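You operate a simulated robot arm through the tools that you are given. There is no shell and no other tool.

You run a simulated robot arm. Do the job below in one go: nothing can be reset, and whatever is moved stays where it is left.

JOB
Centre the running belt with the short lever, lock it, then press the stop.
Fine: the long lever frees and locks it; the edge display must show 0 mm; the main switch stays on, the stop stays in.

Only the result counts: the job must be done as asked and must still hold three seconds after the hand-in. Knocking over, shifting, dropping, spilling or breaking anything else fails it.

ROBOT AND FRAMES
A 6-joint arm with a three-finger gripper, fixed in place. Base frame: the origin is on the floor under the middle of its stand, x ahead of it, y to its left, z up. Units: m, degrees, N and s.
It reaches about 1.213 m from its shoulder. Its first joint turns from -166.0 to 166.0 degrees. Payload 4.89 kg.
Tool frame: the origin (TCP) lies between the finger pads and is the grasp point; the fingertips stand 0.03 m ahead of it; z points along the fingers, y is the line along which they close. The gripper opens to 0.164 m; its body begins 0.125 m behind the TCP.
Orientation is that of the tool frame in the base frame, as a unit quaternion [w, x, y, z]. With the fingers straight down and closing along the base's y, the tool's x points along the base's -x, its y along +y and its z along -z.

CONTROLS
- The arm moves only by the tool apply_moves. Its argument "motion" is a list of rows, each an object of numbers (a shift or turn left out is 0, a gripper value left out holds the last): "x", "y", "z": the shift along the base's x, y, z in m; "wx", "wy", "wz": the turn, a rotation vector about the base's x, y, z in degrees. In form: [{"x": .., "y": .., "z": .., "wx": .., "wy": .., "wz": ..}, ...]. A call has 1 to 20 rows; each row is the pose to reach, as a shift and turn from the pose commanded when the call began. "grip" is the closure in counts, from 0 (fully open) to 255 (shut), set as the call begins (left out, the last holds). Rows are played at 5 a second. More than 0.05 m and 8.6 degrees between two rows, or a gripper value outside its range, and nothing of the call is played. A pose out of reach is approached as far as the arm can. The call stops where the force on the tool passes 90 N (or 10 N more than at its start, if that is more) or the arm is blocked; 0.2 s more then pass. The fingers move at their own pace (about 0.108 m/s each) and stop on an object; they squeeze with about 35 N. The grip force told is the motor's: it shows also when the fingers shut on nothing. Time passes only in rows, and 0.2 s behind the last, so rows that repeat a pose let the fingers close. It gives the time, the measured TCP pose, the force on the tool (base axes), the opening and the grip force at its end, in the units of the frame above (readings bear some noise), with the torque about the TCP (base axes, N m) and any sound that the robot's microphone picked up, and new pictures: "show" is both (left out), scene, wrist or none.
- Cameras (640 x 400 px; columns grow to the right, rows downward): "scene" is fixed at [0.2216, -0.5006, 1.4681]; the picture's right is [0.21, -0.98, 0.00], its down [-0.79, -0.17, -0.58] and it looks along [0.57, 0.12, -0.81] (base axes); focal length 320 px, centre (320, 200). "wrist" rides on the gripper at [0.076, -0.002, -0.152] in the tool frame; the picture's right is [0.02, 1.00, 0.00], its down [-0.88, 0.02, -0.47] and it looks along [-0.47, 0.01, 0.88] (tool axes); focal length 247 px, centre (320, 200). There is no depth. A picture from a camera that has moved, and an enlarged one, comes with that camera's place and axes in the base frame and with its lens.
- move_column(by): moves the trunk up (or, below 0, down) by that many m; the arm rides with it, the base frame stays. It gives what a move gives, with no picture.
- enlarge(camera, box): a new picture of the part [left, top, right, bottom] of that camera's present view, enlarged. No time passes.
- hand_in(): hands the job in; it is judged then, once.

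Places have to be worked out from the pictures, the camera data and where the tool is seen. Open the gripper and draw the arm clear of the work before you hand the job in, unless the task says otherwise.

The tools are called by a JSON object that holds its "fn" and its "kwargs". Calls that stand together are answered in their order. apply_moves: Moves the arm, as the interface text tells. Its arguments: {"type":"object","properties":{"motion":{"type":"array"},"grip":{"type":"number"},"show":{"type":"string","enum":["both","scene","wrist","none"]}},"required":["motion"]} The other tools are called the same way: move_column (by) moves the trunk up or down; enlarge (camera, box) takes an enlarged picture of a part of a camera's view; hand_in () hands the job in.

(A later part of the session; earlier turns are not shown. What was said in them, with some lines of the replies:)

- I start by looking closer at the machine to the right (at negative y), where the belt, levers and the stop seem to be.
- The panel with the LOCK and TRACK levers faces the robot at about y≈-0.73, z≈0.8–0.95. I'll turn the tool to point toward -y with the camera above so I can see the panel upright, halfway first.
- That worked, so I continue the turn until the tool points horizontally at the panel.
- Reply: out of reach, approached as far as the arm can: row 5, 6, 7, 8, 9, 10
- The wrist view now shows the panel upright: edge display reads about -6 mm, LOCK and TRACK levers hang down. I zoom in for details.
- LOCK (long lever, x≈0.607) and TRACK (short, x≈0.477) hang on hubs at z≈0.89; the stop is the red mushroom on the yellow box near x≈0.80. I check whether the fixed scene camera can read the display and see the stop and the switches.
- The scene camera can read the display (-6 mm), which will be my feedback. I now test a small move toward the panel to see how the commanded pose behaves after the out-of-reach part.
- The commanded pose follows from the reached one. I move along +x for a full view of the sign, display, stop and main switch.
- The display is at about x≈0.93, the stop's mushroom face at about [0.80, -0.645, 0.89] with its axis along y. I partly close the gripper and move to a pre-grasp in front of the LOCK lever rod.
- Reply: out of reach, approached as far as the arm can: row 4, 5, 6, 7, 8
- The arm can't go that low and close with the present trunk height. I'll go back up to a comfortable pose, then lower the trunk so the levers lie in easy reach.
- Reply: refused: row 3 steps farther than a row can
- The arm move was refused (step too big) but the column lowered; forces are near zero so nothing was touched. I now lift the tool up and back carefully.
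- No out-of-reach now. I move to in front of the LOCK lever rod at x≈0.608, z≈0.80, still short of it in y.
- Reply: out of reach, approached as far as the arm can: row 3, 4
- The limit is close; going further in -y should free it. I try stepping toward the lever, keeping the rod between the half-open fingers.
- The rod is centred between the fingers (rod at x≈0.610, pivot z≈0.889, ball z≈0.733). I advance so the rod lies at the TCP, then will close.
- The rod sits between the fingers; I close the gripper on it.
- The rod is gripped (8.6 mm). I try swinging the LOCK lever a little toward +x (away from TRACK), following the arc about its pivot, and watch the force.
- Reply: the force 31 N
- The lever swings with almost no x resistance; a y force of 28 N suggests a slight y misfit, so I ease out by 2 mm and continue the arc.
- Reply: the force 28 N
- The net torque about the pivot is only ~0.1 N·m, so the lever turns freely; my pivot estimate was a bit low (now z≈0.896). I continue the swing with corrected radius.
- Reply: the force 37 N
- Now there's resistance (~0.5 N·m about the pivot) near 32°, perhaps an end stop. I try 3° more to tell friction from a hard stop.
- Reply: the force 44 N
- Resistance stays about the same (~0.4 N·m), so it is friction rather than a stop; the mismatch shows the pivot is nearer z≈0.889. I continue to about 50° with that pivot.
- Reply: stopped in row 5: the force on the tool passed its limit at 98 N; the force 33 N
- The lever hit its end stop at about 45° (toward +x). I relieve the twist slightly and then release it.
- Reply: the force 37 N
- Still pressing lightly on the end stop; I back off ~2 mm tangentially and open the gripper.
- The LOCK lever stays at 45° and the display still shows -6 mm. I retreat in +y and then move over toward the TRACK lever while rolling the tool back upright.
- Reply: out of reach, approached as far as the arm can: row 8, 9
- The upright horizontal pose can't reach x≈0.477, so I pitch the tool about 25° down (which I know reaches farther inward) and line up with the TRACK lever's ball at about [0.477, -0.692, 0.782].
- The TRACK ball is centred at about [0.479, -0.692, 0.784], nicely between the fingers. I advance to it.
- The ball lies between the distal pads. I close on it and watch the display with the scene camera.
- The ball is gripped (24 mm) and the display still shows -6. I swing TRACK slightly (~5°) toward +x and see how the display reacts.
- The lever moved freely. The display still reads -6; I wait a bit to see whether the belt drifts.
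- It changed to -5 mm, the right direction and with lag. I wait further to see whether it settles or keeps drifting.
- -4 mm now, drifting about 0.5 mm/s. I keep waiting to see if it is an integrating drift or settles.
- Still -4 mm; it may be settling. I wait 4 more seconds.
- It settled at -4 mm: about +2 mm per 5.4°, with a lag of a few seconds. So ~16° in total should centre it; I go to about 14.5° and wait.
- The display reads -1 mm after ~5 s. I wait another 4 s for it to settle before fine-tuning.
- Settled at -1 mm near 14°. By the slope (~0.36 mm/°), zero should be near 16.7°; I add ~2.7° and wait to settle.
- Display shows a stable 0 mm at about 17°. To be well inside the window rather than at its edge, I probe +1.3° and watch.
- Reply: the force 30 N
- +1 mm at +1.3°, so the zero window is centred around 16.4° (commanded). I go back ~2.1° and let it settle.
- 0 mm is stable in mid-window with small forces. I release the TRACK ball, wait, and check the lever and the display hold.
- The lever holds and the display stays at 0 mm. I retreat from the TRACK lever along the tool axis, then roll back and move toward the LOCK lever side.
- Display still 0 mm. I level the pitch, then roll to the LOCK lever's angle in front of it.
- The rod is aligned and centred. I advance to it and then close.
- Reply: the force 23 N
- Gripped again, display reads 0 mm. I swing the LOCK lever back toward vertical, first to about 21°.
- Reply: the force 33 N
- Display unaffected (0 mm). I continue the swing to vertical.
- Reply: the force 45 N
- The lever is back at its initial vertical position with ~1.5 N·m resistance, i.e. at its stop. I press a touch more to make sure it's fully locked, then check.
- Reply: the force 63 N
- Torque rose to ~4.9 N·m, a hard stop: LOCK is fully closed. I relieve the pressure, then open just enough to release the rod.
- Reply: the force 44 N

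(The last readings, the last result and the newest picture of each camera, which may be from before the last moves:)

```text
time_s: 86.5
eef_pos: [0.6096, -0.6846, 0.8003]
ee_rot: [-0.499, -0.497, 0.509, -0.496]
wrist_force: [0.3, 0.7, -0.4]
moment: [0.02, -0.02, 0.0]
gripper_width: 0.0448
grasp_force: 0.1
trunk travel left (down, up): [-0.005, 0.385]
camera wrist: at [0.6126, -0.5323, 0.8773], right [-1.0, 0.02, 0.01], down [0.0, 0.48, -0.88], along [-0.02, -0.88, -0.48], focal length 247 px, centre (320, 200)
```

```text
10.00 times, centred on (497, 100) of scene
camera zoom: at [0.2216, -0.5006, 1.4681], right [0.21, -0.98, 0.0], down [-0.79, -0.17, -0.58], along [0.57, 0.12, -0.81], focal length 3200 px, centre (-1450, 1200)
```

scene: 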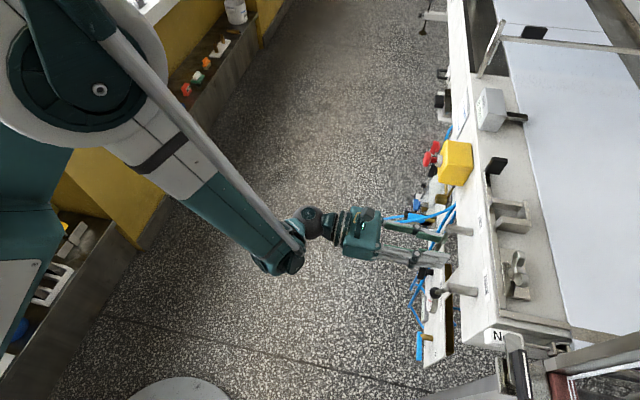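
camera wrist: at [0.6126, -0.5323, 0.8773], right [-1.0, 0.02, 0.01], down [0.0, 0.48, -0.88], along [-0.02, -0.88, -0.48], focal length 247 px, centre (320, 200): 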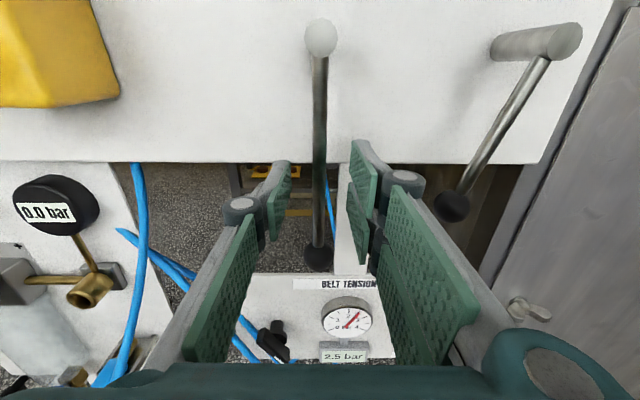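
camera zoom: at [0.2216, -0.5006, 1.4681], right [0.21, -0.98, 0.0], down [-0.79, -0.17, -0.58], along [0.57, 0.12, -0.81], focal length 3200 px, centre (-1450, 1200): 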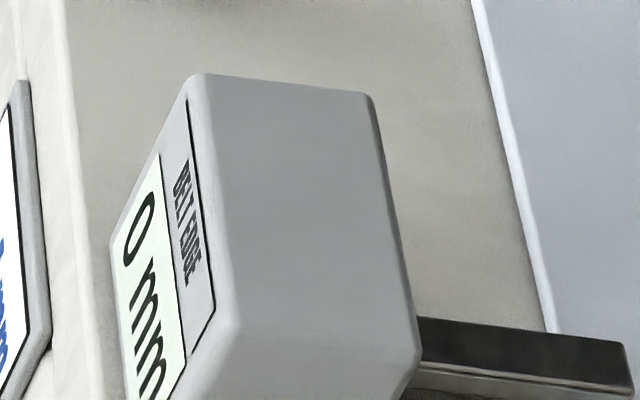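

LOCK is vertical, TRACK stays at ~16°, display 0 mm. I retreat straight out and move in front of the stop button at about [0.80, -0.645, 0.89].

{"fn": "apply_moves", "kwargs": {"motion": [{"y": 0.035}, {"y": 0.07}, {"x": 0.02, "y": 0.085, "z": 0.02}, {"x": 0.05, "y": 0.1, "z": 0.04}, {"x": 0.085, "y": 0.12, "z": 0.06}, {"x": 0.12, "y": 0.135, "z": 0.08}, {"x": 0.155, "y": 0.135, "z": 0.09}, {"x": 0.19, "y": 0.135, "z": 0.09}]}}

{"fn": "enlarge", "kwargs": {"camera": "scene", "box": [465, 80, 529, 120]}}

```text
time_s: 88.3
eef_pos: [0.7985, -0.5506, 0.89]
ee_rot: [-0.498, -0.497, 0.509, -0.496]
wrist_force: [-0.7, -0.2, 1.4]
moment: [0.16, -0.04, 0.17]
gripper_width: 0.0453
grasp_force: 0.0
out of reach, approached as far as the arm can: row 2
trunk travel left (down, up): [-0.005, 0.385]
camera wrist: at [0.8027, -0.3981, 0.9667], right [-1.0, 0.02, 0.01], down [0.0, 0.48, -0.88], along [-0.02, -0.88, -0.48], focal length 247 px, centre (320, 200)
```

scene: 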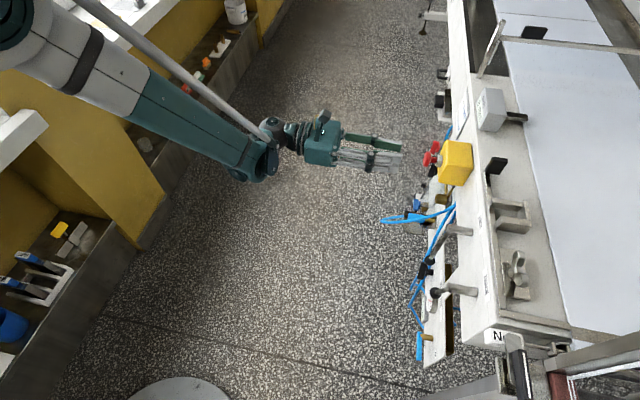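
wrist: 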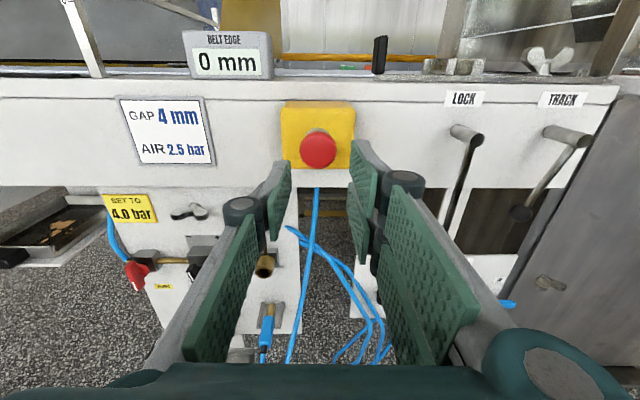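

```text
10.00 times, centred on (497, 100) of scene
camera zoom: at [0.2216, -0.5006, 1.4681], right [0.21, -0.98, 0.0], down [-0.79, -0.17, -0.58], along [0.57, 0.12, -0.81], focal length 3200 px, centre (-1450, 1200)
```

zoom: 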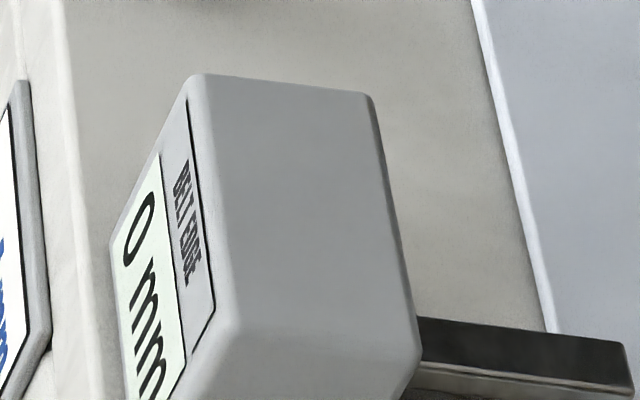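

Display 0 mm, lever positions hold, and the mushroom is centred at about [0.80, -0.645, 0.8905], directly ahead of the tool. I shut the fingers and approach to just before contact.

{"fn": "apply_moves", "kwargs": {"motion": [{"x": 0.001}, {"x": 0.001, "y": -0.015}, {"x": 0.001, "y": -0.03}, {"x": 0.001, "y": -0.045}, {"x": 0.001, "y": -0.053}], "grip": 255}}

```text
time_s: 89.5
eef_pos: [0.7997, -0.6027, 0.8903]
ee_rot: [-0.498, -0.497, 0.509, -0.496]
wrist_force: [-1.1, 0.3, -0.8]
moment: [0.06, -0.01, -0.01]
gripper_width: 0.0
grasp_force: 35.2
trunk travel left (down, up): [-0.005, 0.385]
camera wrist: at [0.8039, -0.4508, 0.9673], right [-1.0, 0.02, 0.01], down [0.0, 0.48, -0.88], along [-0.02, -0.88, -0.48], focal length 247 px, centre (320, 200)
```

scene: 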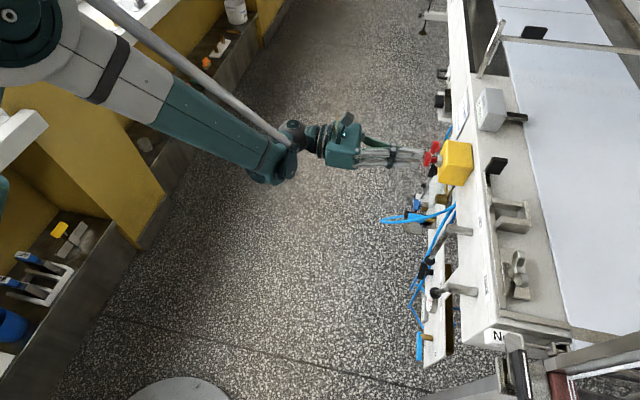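
wrist: 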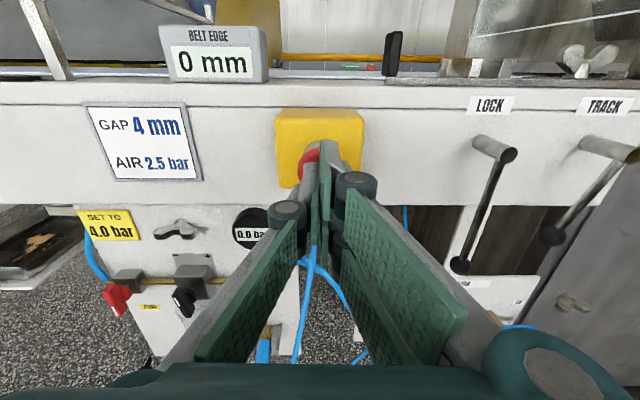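

The fingertips are just in front of the mushroom, centred. I press in slowly, watching force and sound.

{"fn": "apply_moves", "kwargs": {"motion": [{"y": -0.004}, {"y": -0.008}, {"y": -0.011}, {"y": -0.014}, {"y": -0.016}], "show": "wrist"}}

```text
time_s: 90.7
eef_pos: [0.8003, -0.6193, 0.8892]
ee_rot: [-0.499, -0.496, 0.51, -0.495]
wrist_force: [-0.3, -0.6, -0.8]
moment: [-0.02, 0.06, 0.03]
gripper_width: 0.0002
grasp_force: 45.0
trunk travel left (down, up): [-0.005, 0.385]
camera wrist: at [0.8038, -0.4664, 0.9666], right [-1.0, 0.02, 0.01], down [0.0, 0.48, -0.88], along [-0.02, -0.88, -0.48], focal length 247 px, centre (320, 200)
```

wrist: 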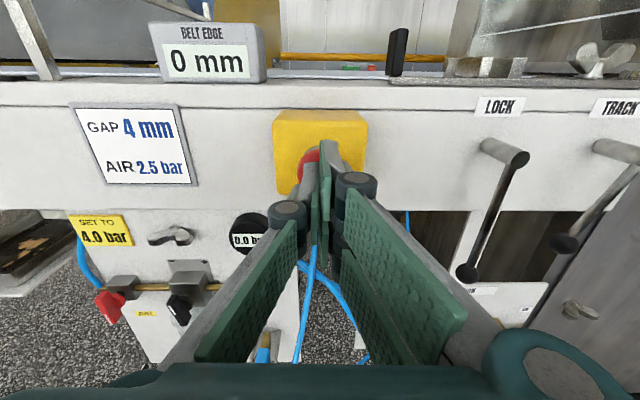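

No contact force yet at y=-0.619. I keep pressing forward in small steps.

{"fn": "apply_moves", "kwargs": {"motion": [{"y": -0.002}, {"y": -0.004}, {"y": -0.006}, {"y": -0.008}], "show": "wrist"}}

```text
time_s: 91.7
eef_pos: [0.8008, -0.6235, 0.8905]
ee_rot: [-0.498, -0.497, 0.51, -0.495]
wrist_force: [-14.4, 37.7, -11.1]
moment: [-0.03, -0.14, -0.38]
gripper_width: 0.0057
grasp_force: 45.5
trunk travel left (down, up): [-0.005, 0.385]
camera wrist: at [0.8035, -0.4716, 0.9669], right [-1.0, 0.02, 0.01], down [0.0, 0.48, -0.88], along [-0.02, -0.88, -0.48], focal length 247 px, centre (320, 200)
```

wrist: 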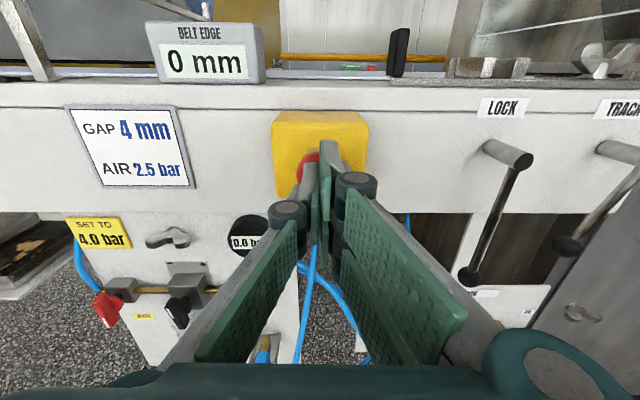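

Contact: 38 N against the push. I press on a few more mm until it goes in.

{"fn": "apply_moves", "kwargs": {"motion": [{"y": -0.002}, {"y": -0.004}, {"y": -0.006}], "show": "both"}}

```text
time_s: 92.4
eef_pos: [0.801, -0.6223, 0.8916]
ee_rot: [-0.497, -0.498, 0.508, -0.497]
wrist_force: [-8.3, 41.7, -5.1]
moment: [-0.53, -0.05, -0.03]
gripper_width: 0.006
grasp_force: 45.0
trunk travel left (down, up): [-0.005, 0.385]
stopped in row 3: the force on the tool passed its limit at 94 N (the readings are from after the stop); the commanded pose is now the measured one
camera wrist: at [0.8045, -0.4702, 0.9677], right [-1.0, 0.01, 0.01], down [0.0, 0.48, -0.88], along [-0.02, -0.88, -0.48], focal length 247 px, centre (320, 200)
```

scene: 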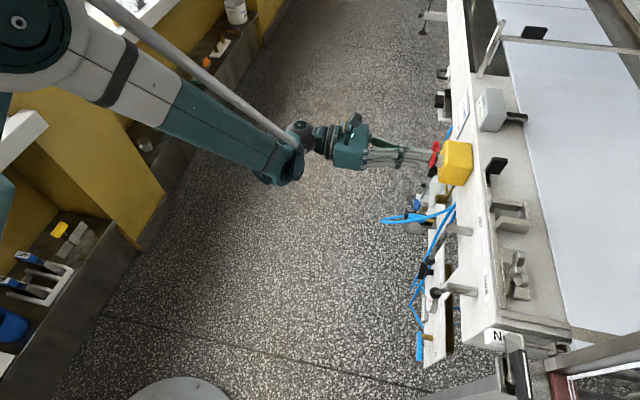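
wrist: 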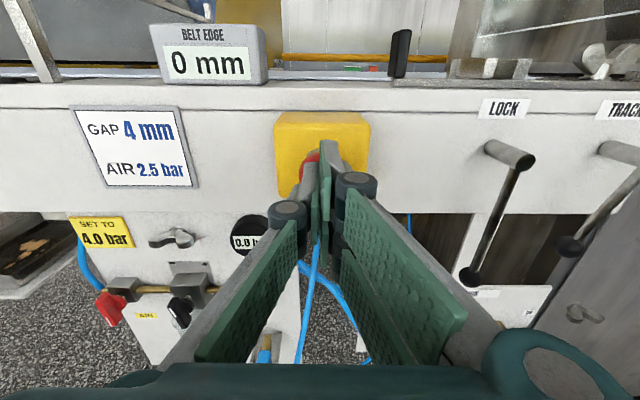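

Force limit reached at 94 N, so it bottomed out or hasn't moved. I zoom in on the button from the scene camera.

{"fn": "enlarge", "kwargs": {"camera": "scene", "box": [400, 130, 496, 190]}}

{"fn": "enlarge", "kwargs": {"camera": "scene", "box": [480, 0, 640, 200]}}

```text
6.67 times, centred on (448, 160) of scene
camera zoom: at [0.2216, -0.5006, 1.4681], right [0.21, -0.98, 0.0], down [-0.79, -0.17, -0.58], along [0.57, 0.12, -0.81], focal length 2133 px, centre (-533, 467)
```

zoom: 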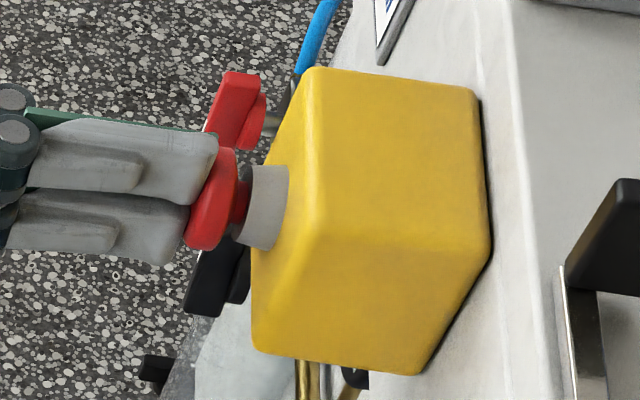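

```text
2.00 times, centred on (560, 100) of scene
camera zoom: at [0.2216, -0.5006, 1.4681], right [0.21, -0.98, 0.0], down [-0.79, -0.17, -0.58], along [0.57, 0.12, -0.81], focal length 640 px, centre (-160, 400)
```

zoom: 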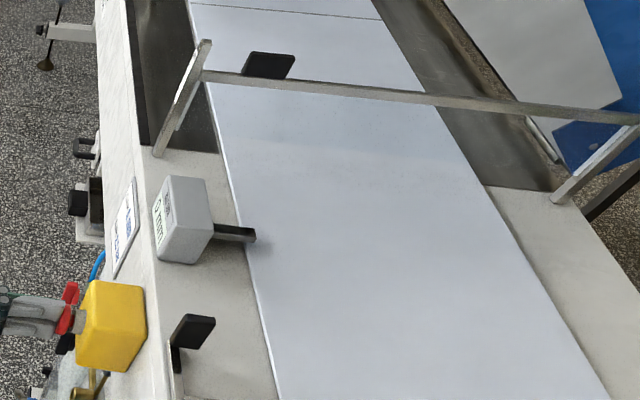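

The mushroom has moved in by about 1 cm, nearly against its collar. I back off and check that it stays in and the belt has stopped.

{"fn": "apply_moves", "kwargs": {"motion": [{"y": 0.01}, {"y": 0.03}, {"y": 0.06}]}}

{"fn": "enlarge", "kwargs": {"camera": "scene", "box": [400, 130, 496, 190]}}

{"fn": "enlarge", "kwargs": {"camera": "scene", "box": [480, 0, 640, 200]}}

```text
time_s: 93.2
eef_pos: [0.8013, -0.5702, 0.8887]
ee_rot: [-0.498, -0.497, 0.51, -0.495]
wrist_force: [-0.3, -1.1, -0.9]
moment: [0.0, -0.03, -0.02]
gripper_width: 0.0
grasp_force: 45.2
trunk travel left (down, up): [-0.005, 0.385]
camera wrist: at [0.8049, -0.4181, 0.966], right [-1.0, 0.02, 0.01], down [0.0, 0.49, -0.87], along [-0.02, -0.87, -0.48], focal length 247 px, centre (320, 200)
```

scene: 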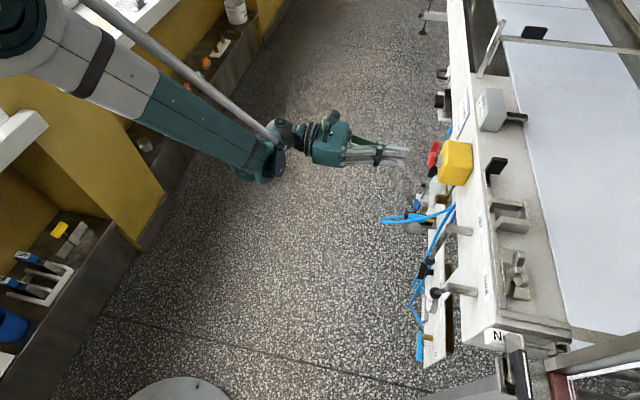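
wrist: 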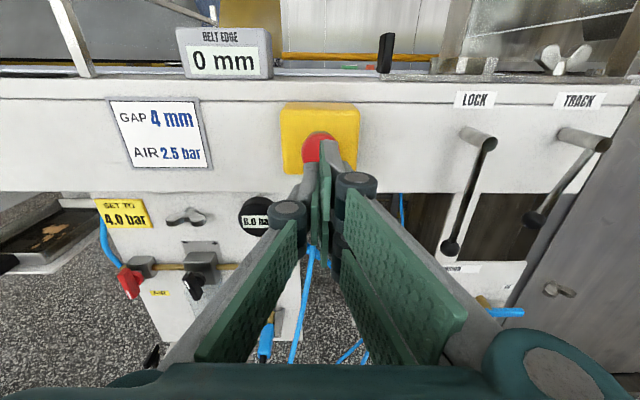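

```text
6.67 times, centred on (448, 160) of scene
camera zoom: at [0.2216, -0.5006, 1.4681], right [0.21, -0.98, 0.0], down [-0.79, -0.17, -0.58], along [0.57, 0.12, -0.81], focal length 2133 px, centre (-533, 467)
```

zoom: 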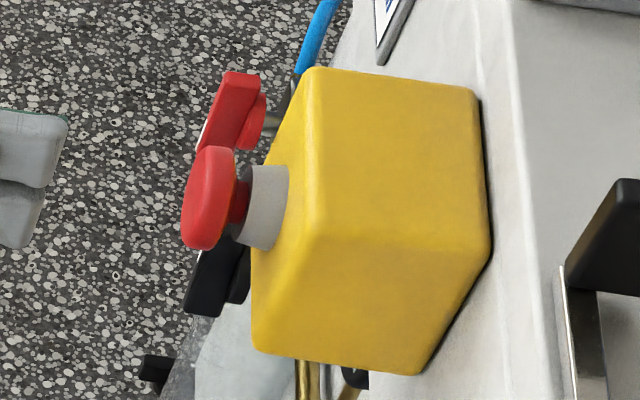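

```text
2.00 times, centred on (560, 100) of scene
camera zoom: at [0.2216, -0.5006, 1.4681], right [0.21, -0.98, 0.0], down [-0.79, -0.17, -0.58], along [0.57, 0.12, -0.81], focal length 640 px, centre (-160, 400)
```

zoom: 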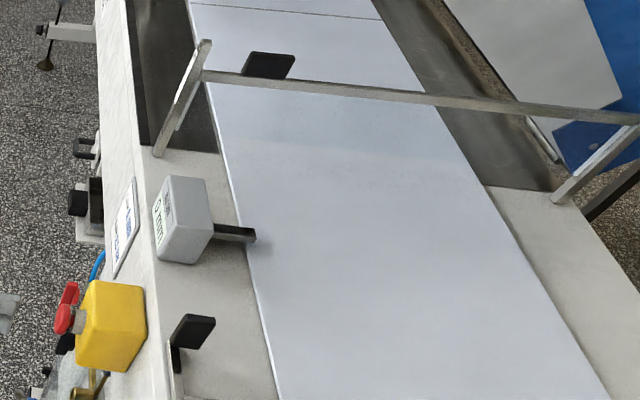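

The button stays in and the belt seam no longer moves. I draw the arm further back and open the gripper, then verify everything once more.

{"fn": "apply_moves", "kwargs": {"motion": [{"y": 0.03, "z": 0.01}, {"y": 0.06, "z": 0.03}, {"y": 0.09, "z": 0.06}, {"y": 0.12, "z": 0.09}, {"y": 0.14, "z": 0.12}, {"y": 0.15, "z": 0.15}], "show": "none"}}

{"fn": "apply_moves", "kwargs": {"motion": [{}, {}, {}, {}, {}, {}, {}, {}, {}, {}], "grip": 0}}

{"fn": "enlarge", "kwargs": {"camera": "scene", "box": [480, 0, 640, 200]}}

{"fn": "enlarge", "kwargs": {"camera": "scene", "box": [400, 130, 496, 190]}}

{"fn": "enlarge", "kwargs": {"camera": "scene", "box": [380, 200, 540, 360]}}

{"fn": "enlarge", "kwargs": {"camera": "scene", "box": [465, 80, 529, 120]}}

```text
time_s: 94.6
eef_pos: [0.8017, -0.4236, 1.0379]
ee_rot: [-0.499, -0.497, 0.51, -0.495]
wrist_force: [0.8, -0.8, -0.5]
moment: [-0.09, -0.02, -0.16]
gripper_width: 0.0
grasp_force: 44.4
trunk travel left (down, up): [-0.005, 0.385]
```

```text
time_s: 96.8
eef_pos: [0.8001, -0.4233, 1.0385]
ee_rot: [-0.498, -0.497, 0.51, -0.495]
wrist_force: [0.0, 0.0, -0.4]
moment: [-0.01, -0.03, -0.01]
gripper_width: 0.164
grasp_force: 0.0
trunk travel left (down, up): [-0.005, 0.385]
camera wrist: at [0.8042, -0.2703, 1.1154], right [-1.0, 0.02, 0.01], down [0.0, 0.48, -0.87], along [-0.02, -0.87, -0.48], focal length 247 px, centre (320, 200)
```

scene: 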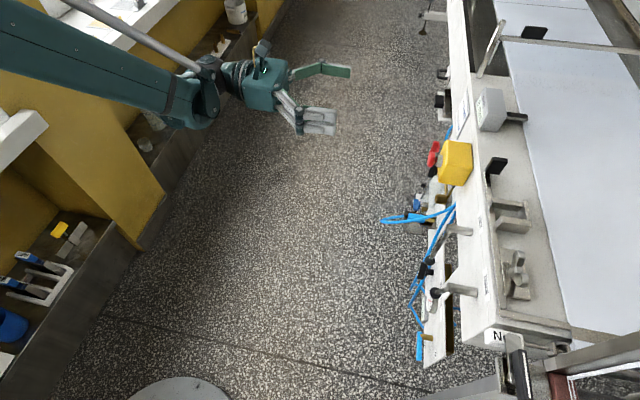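
wrist: 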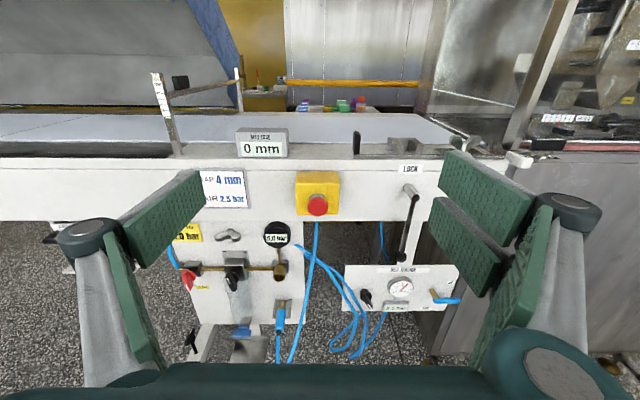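

```text
2.00 times, centred on (560, 100) of scene
camera zoom: at [0.2216, -0.5006, 1.4681], right [0.21, -0.98, 0.0], down [-0.79, -0.17, -0.58], along [0.57, 0.12, -0.81], focal length 640 px, centre (-160, 400)
```

zoom: 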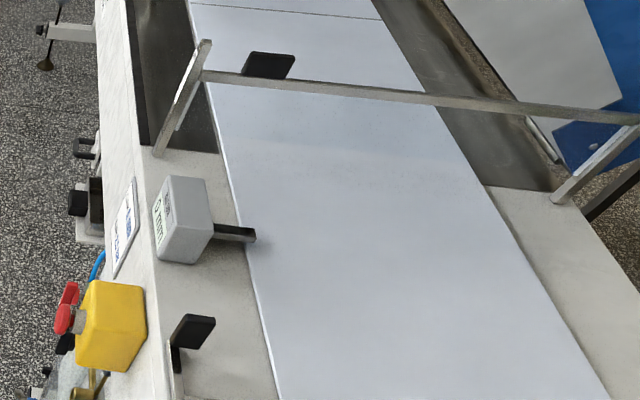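

```text
6.67 times, centred on (448, 160) of scene
camera zoom: at [0.2216, -0.5006, 1.4681], right [0.21, -0.98, 0.0], down [-0.79, -0.17, -0.58], along [0.57, 0.12, -0.81], focal length 2133 px, centre (-533, 467)
```

zoom: 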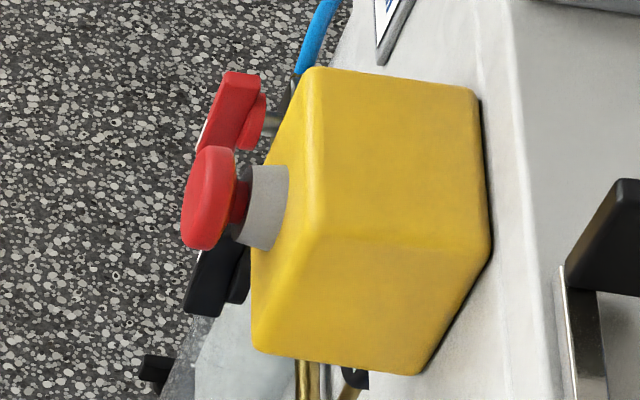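

```text
2.50 times, centred on (460, 280) of scene
camera zoom: at [0.2216, -0.5006, 1.4681], right [0.21, -0.98, 0.0], down [-0.79, -0.17, -0.58], along [0.57, 0.12, -0.81], focal length 800 px, centre (-30, 0)
```

zoom: 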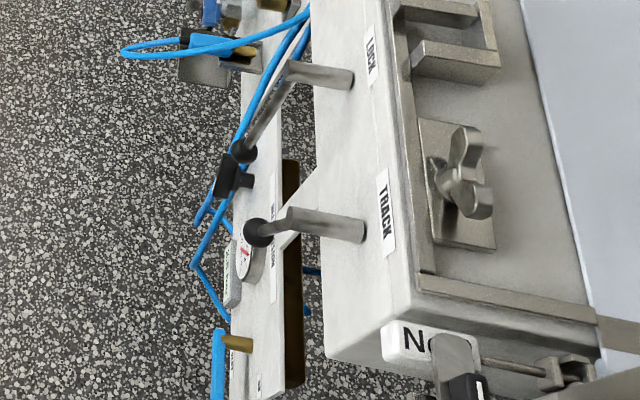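

```text
10.00 times, centred on (497, 100) of scene
camera zoom: at [0.2216, -0.5006, 1.4681], right [0.21, -0.98, 0.0], down [-0.79, -0.17, -0.58], along [0.57, 0.12, -0.81], focal length 3200 px, centre (-1450, 1200)
```

zoom: 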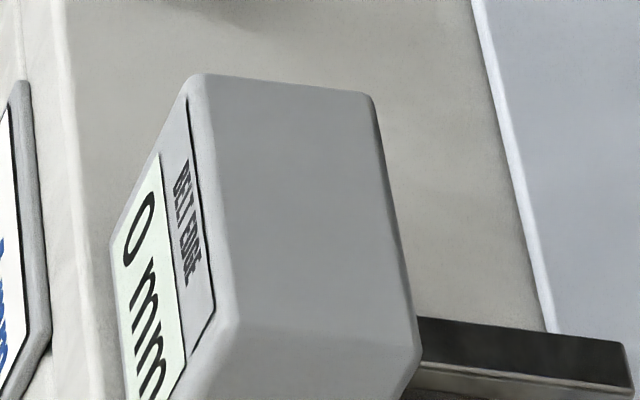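

Everything checks out. The display shows 0 mm and the LOCK lever is back at its locked position. The stop stays in, the belt seam hasn't moved for over 4 s, the main switch was never touched, and the arm is clear with the gripper open. I hand the job in.

{"fn": "hand_in", "kwargs": {}}

```text
The job is handed in.
```

The belt is centred, locked and stopped, and I've handed the job in; I haven't seen the judging result.

- **Belt edge:** The display went from -6 mm to 0 mm with the TRACK (short) lever at about 16°. It stayed at 0 mm after I let go of the lever, after locking and after the stop.
- **Lock:** The LOCK (long) lever is back upright, pressed firmly against its end stop. It sits where it was before I freed it.
- **Stop:** The red button is in and stayed in after I backed off. The belt seam did not move over the next four seconds.
- **Main switch and the rest:** I never touched the main switch. I saw no sign of anything else being moved or knocked. The arm is drawn back with the gripper open.
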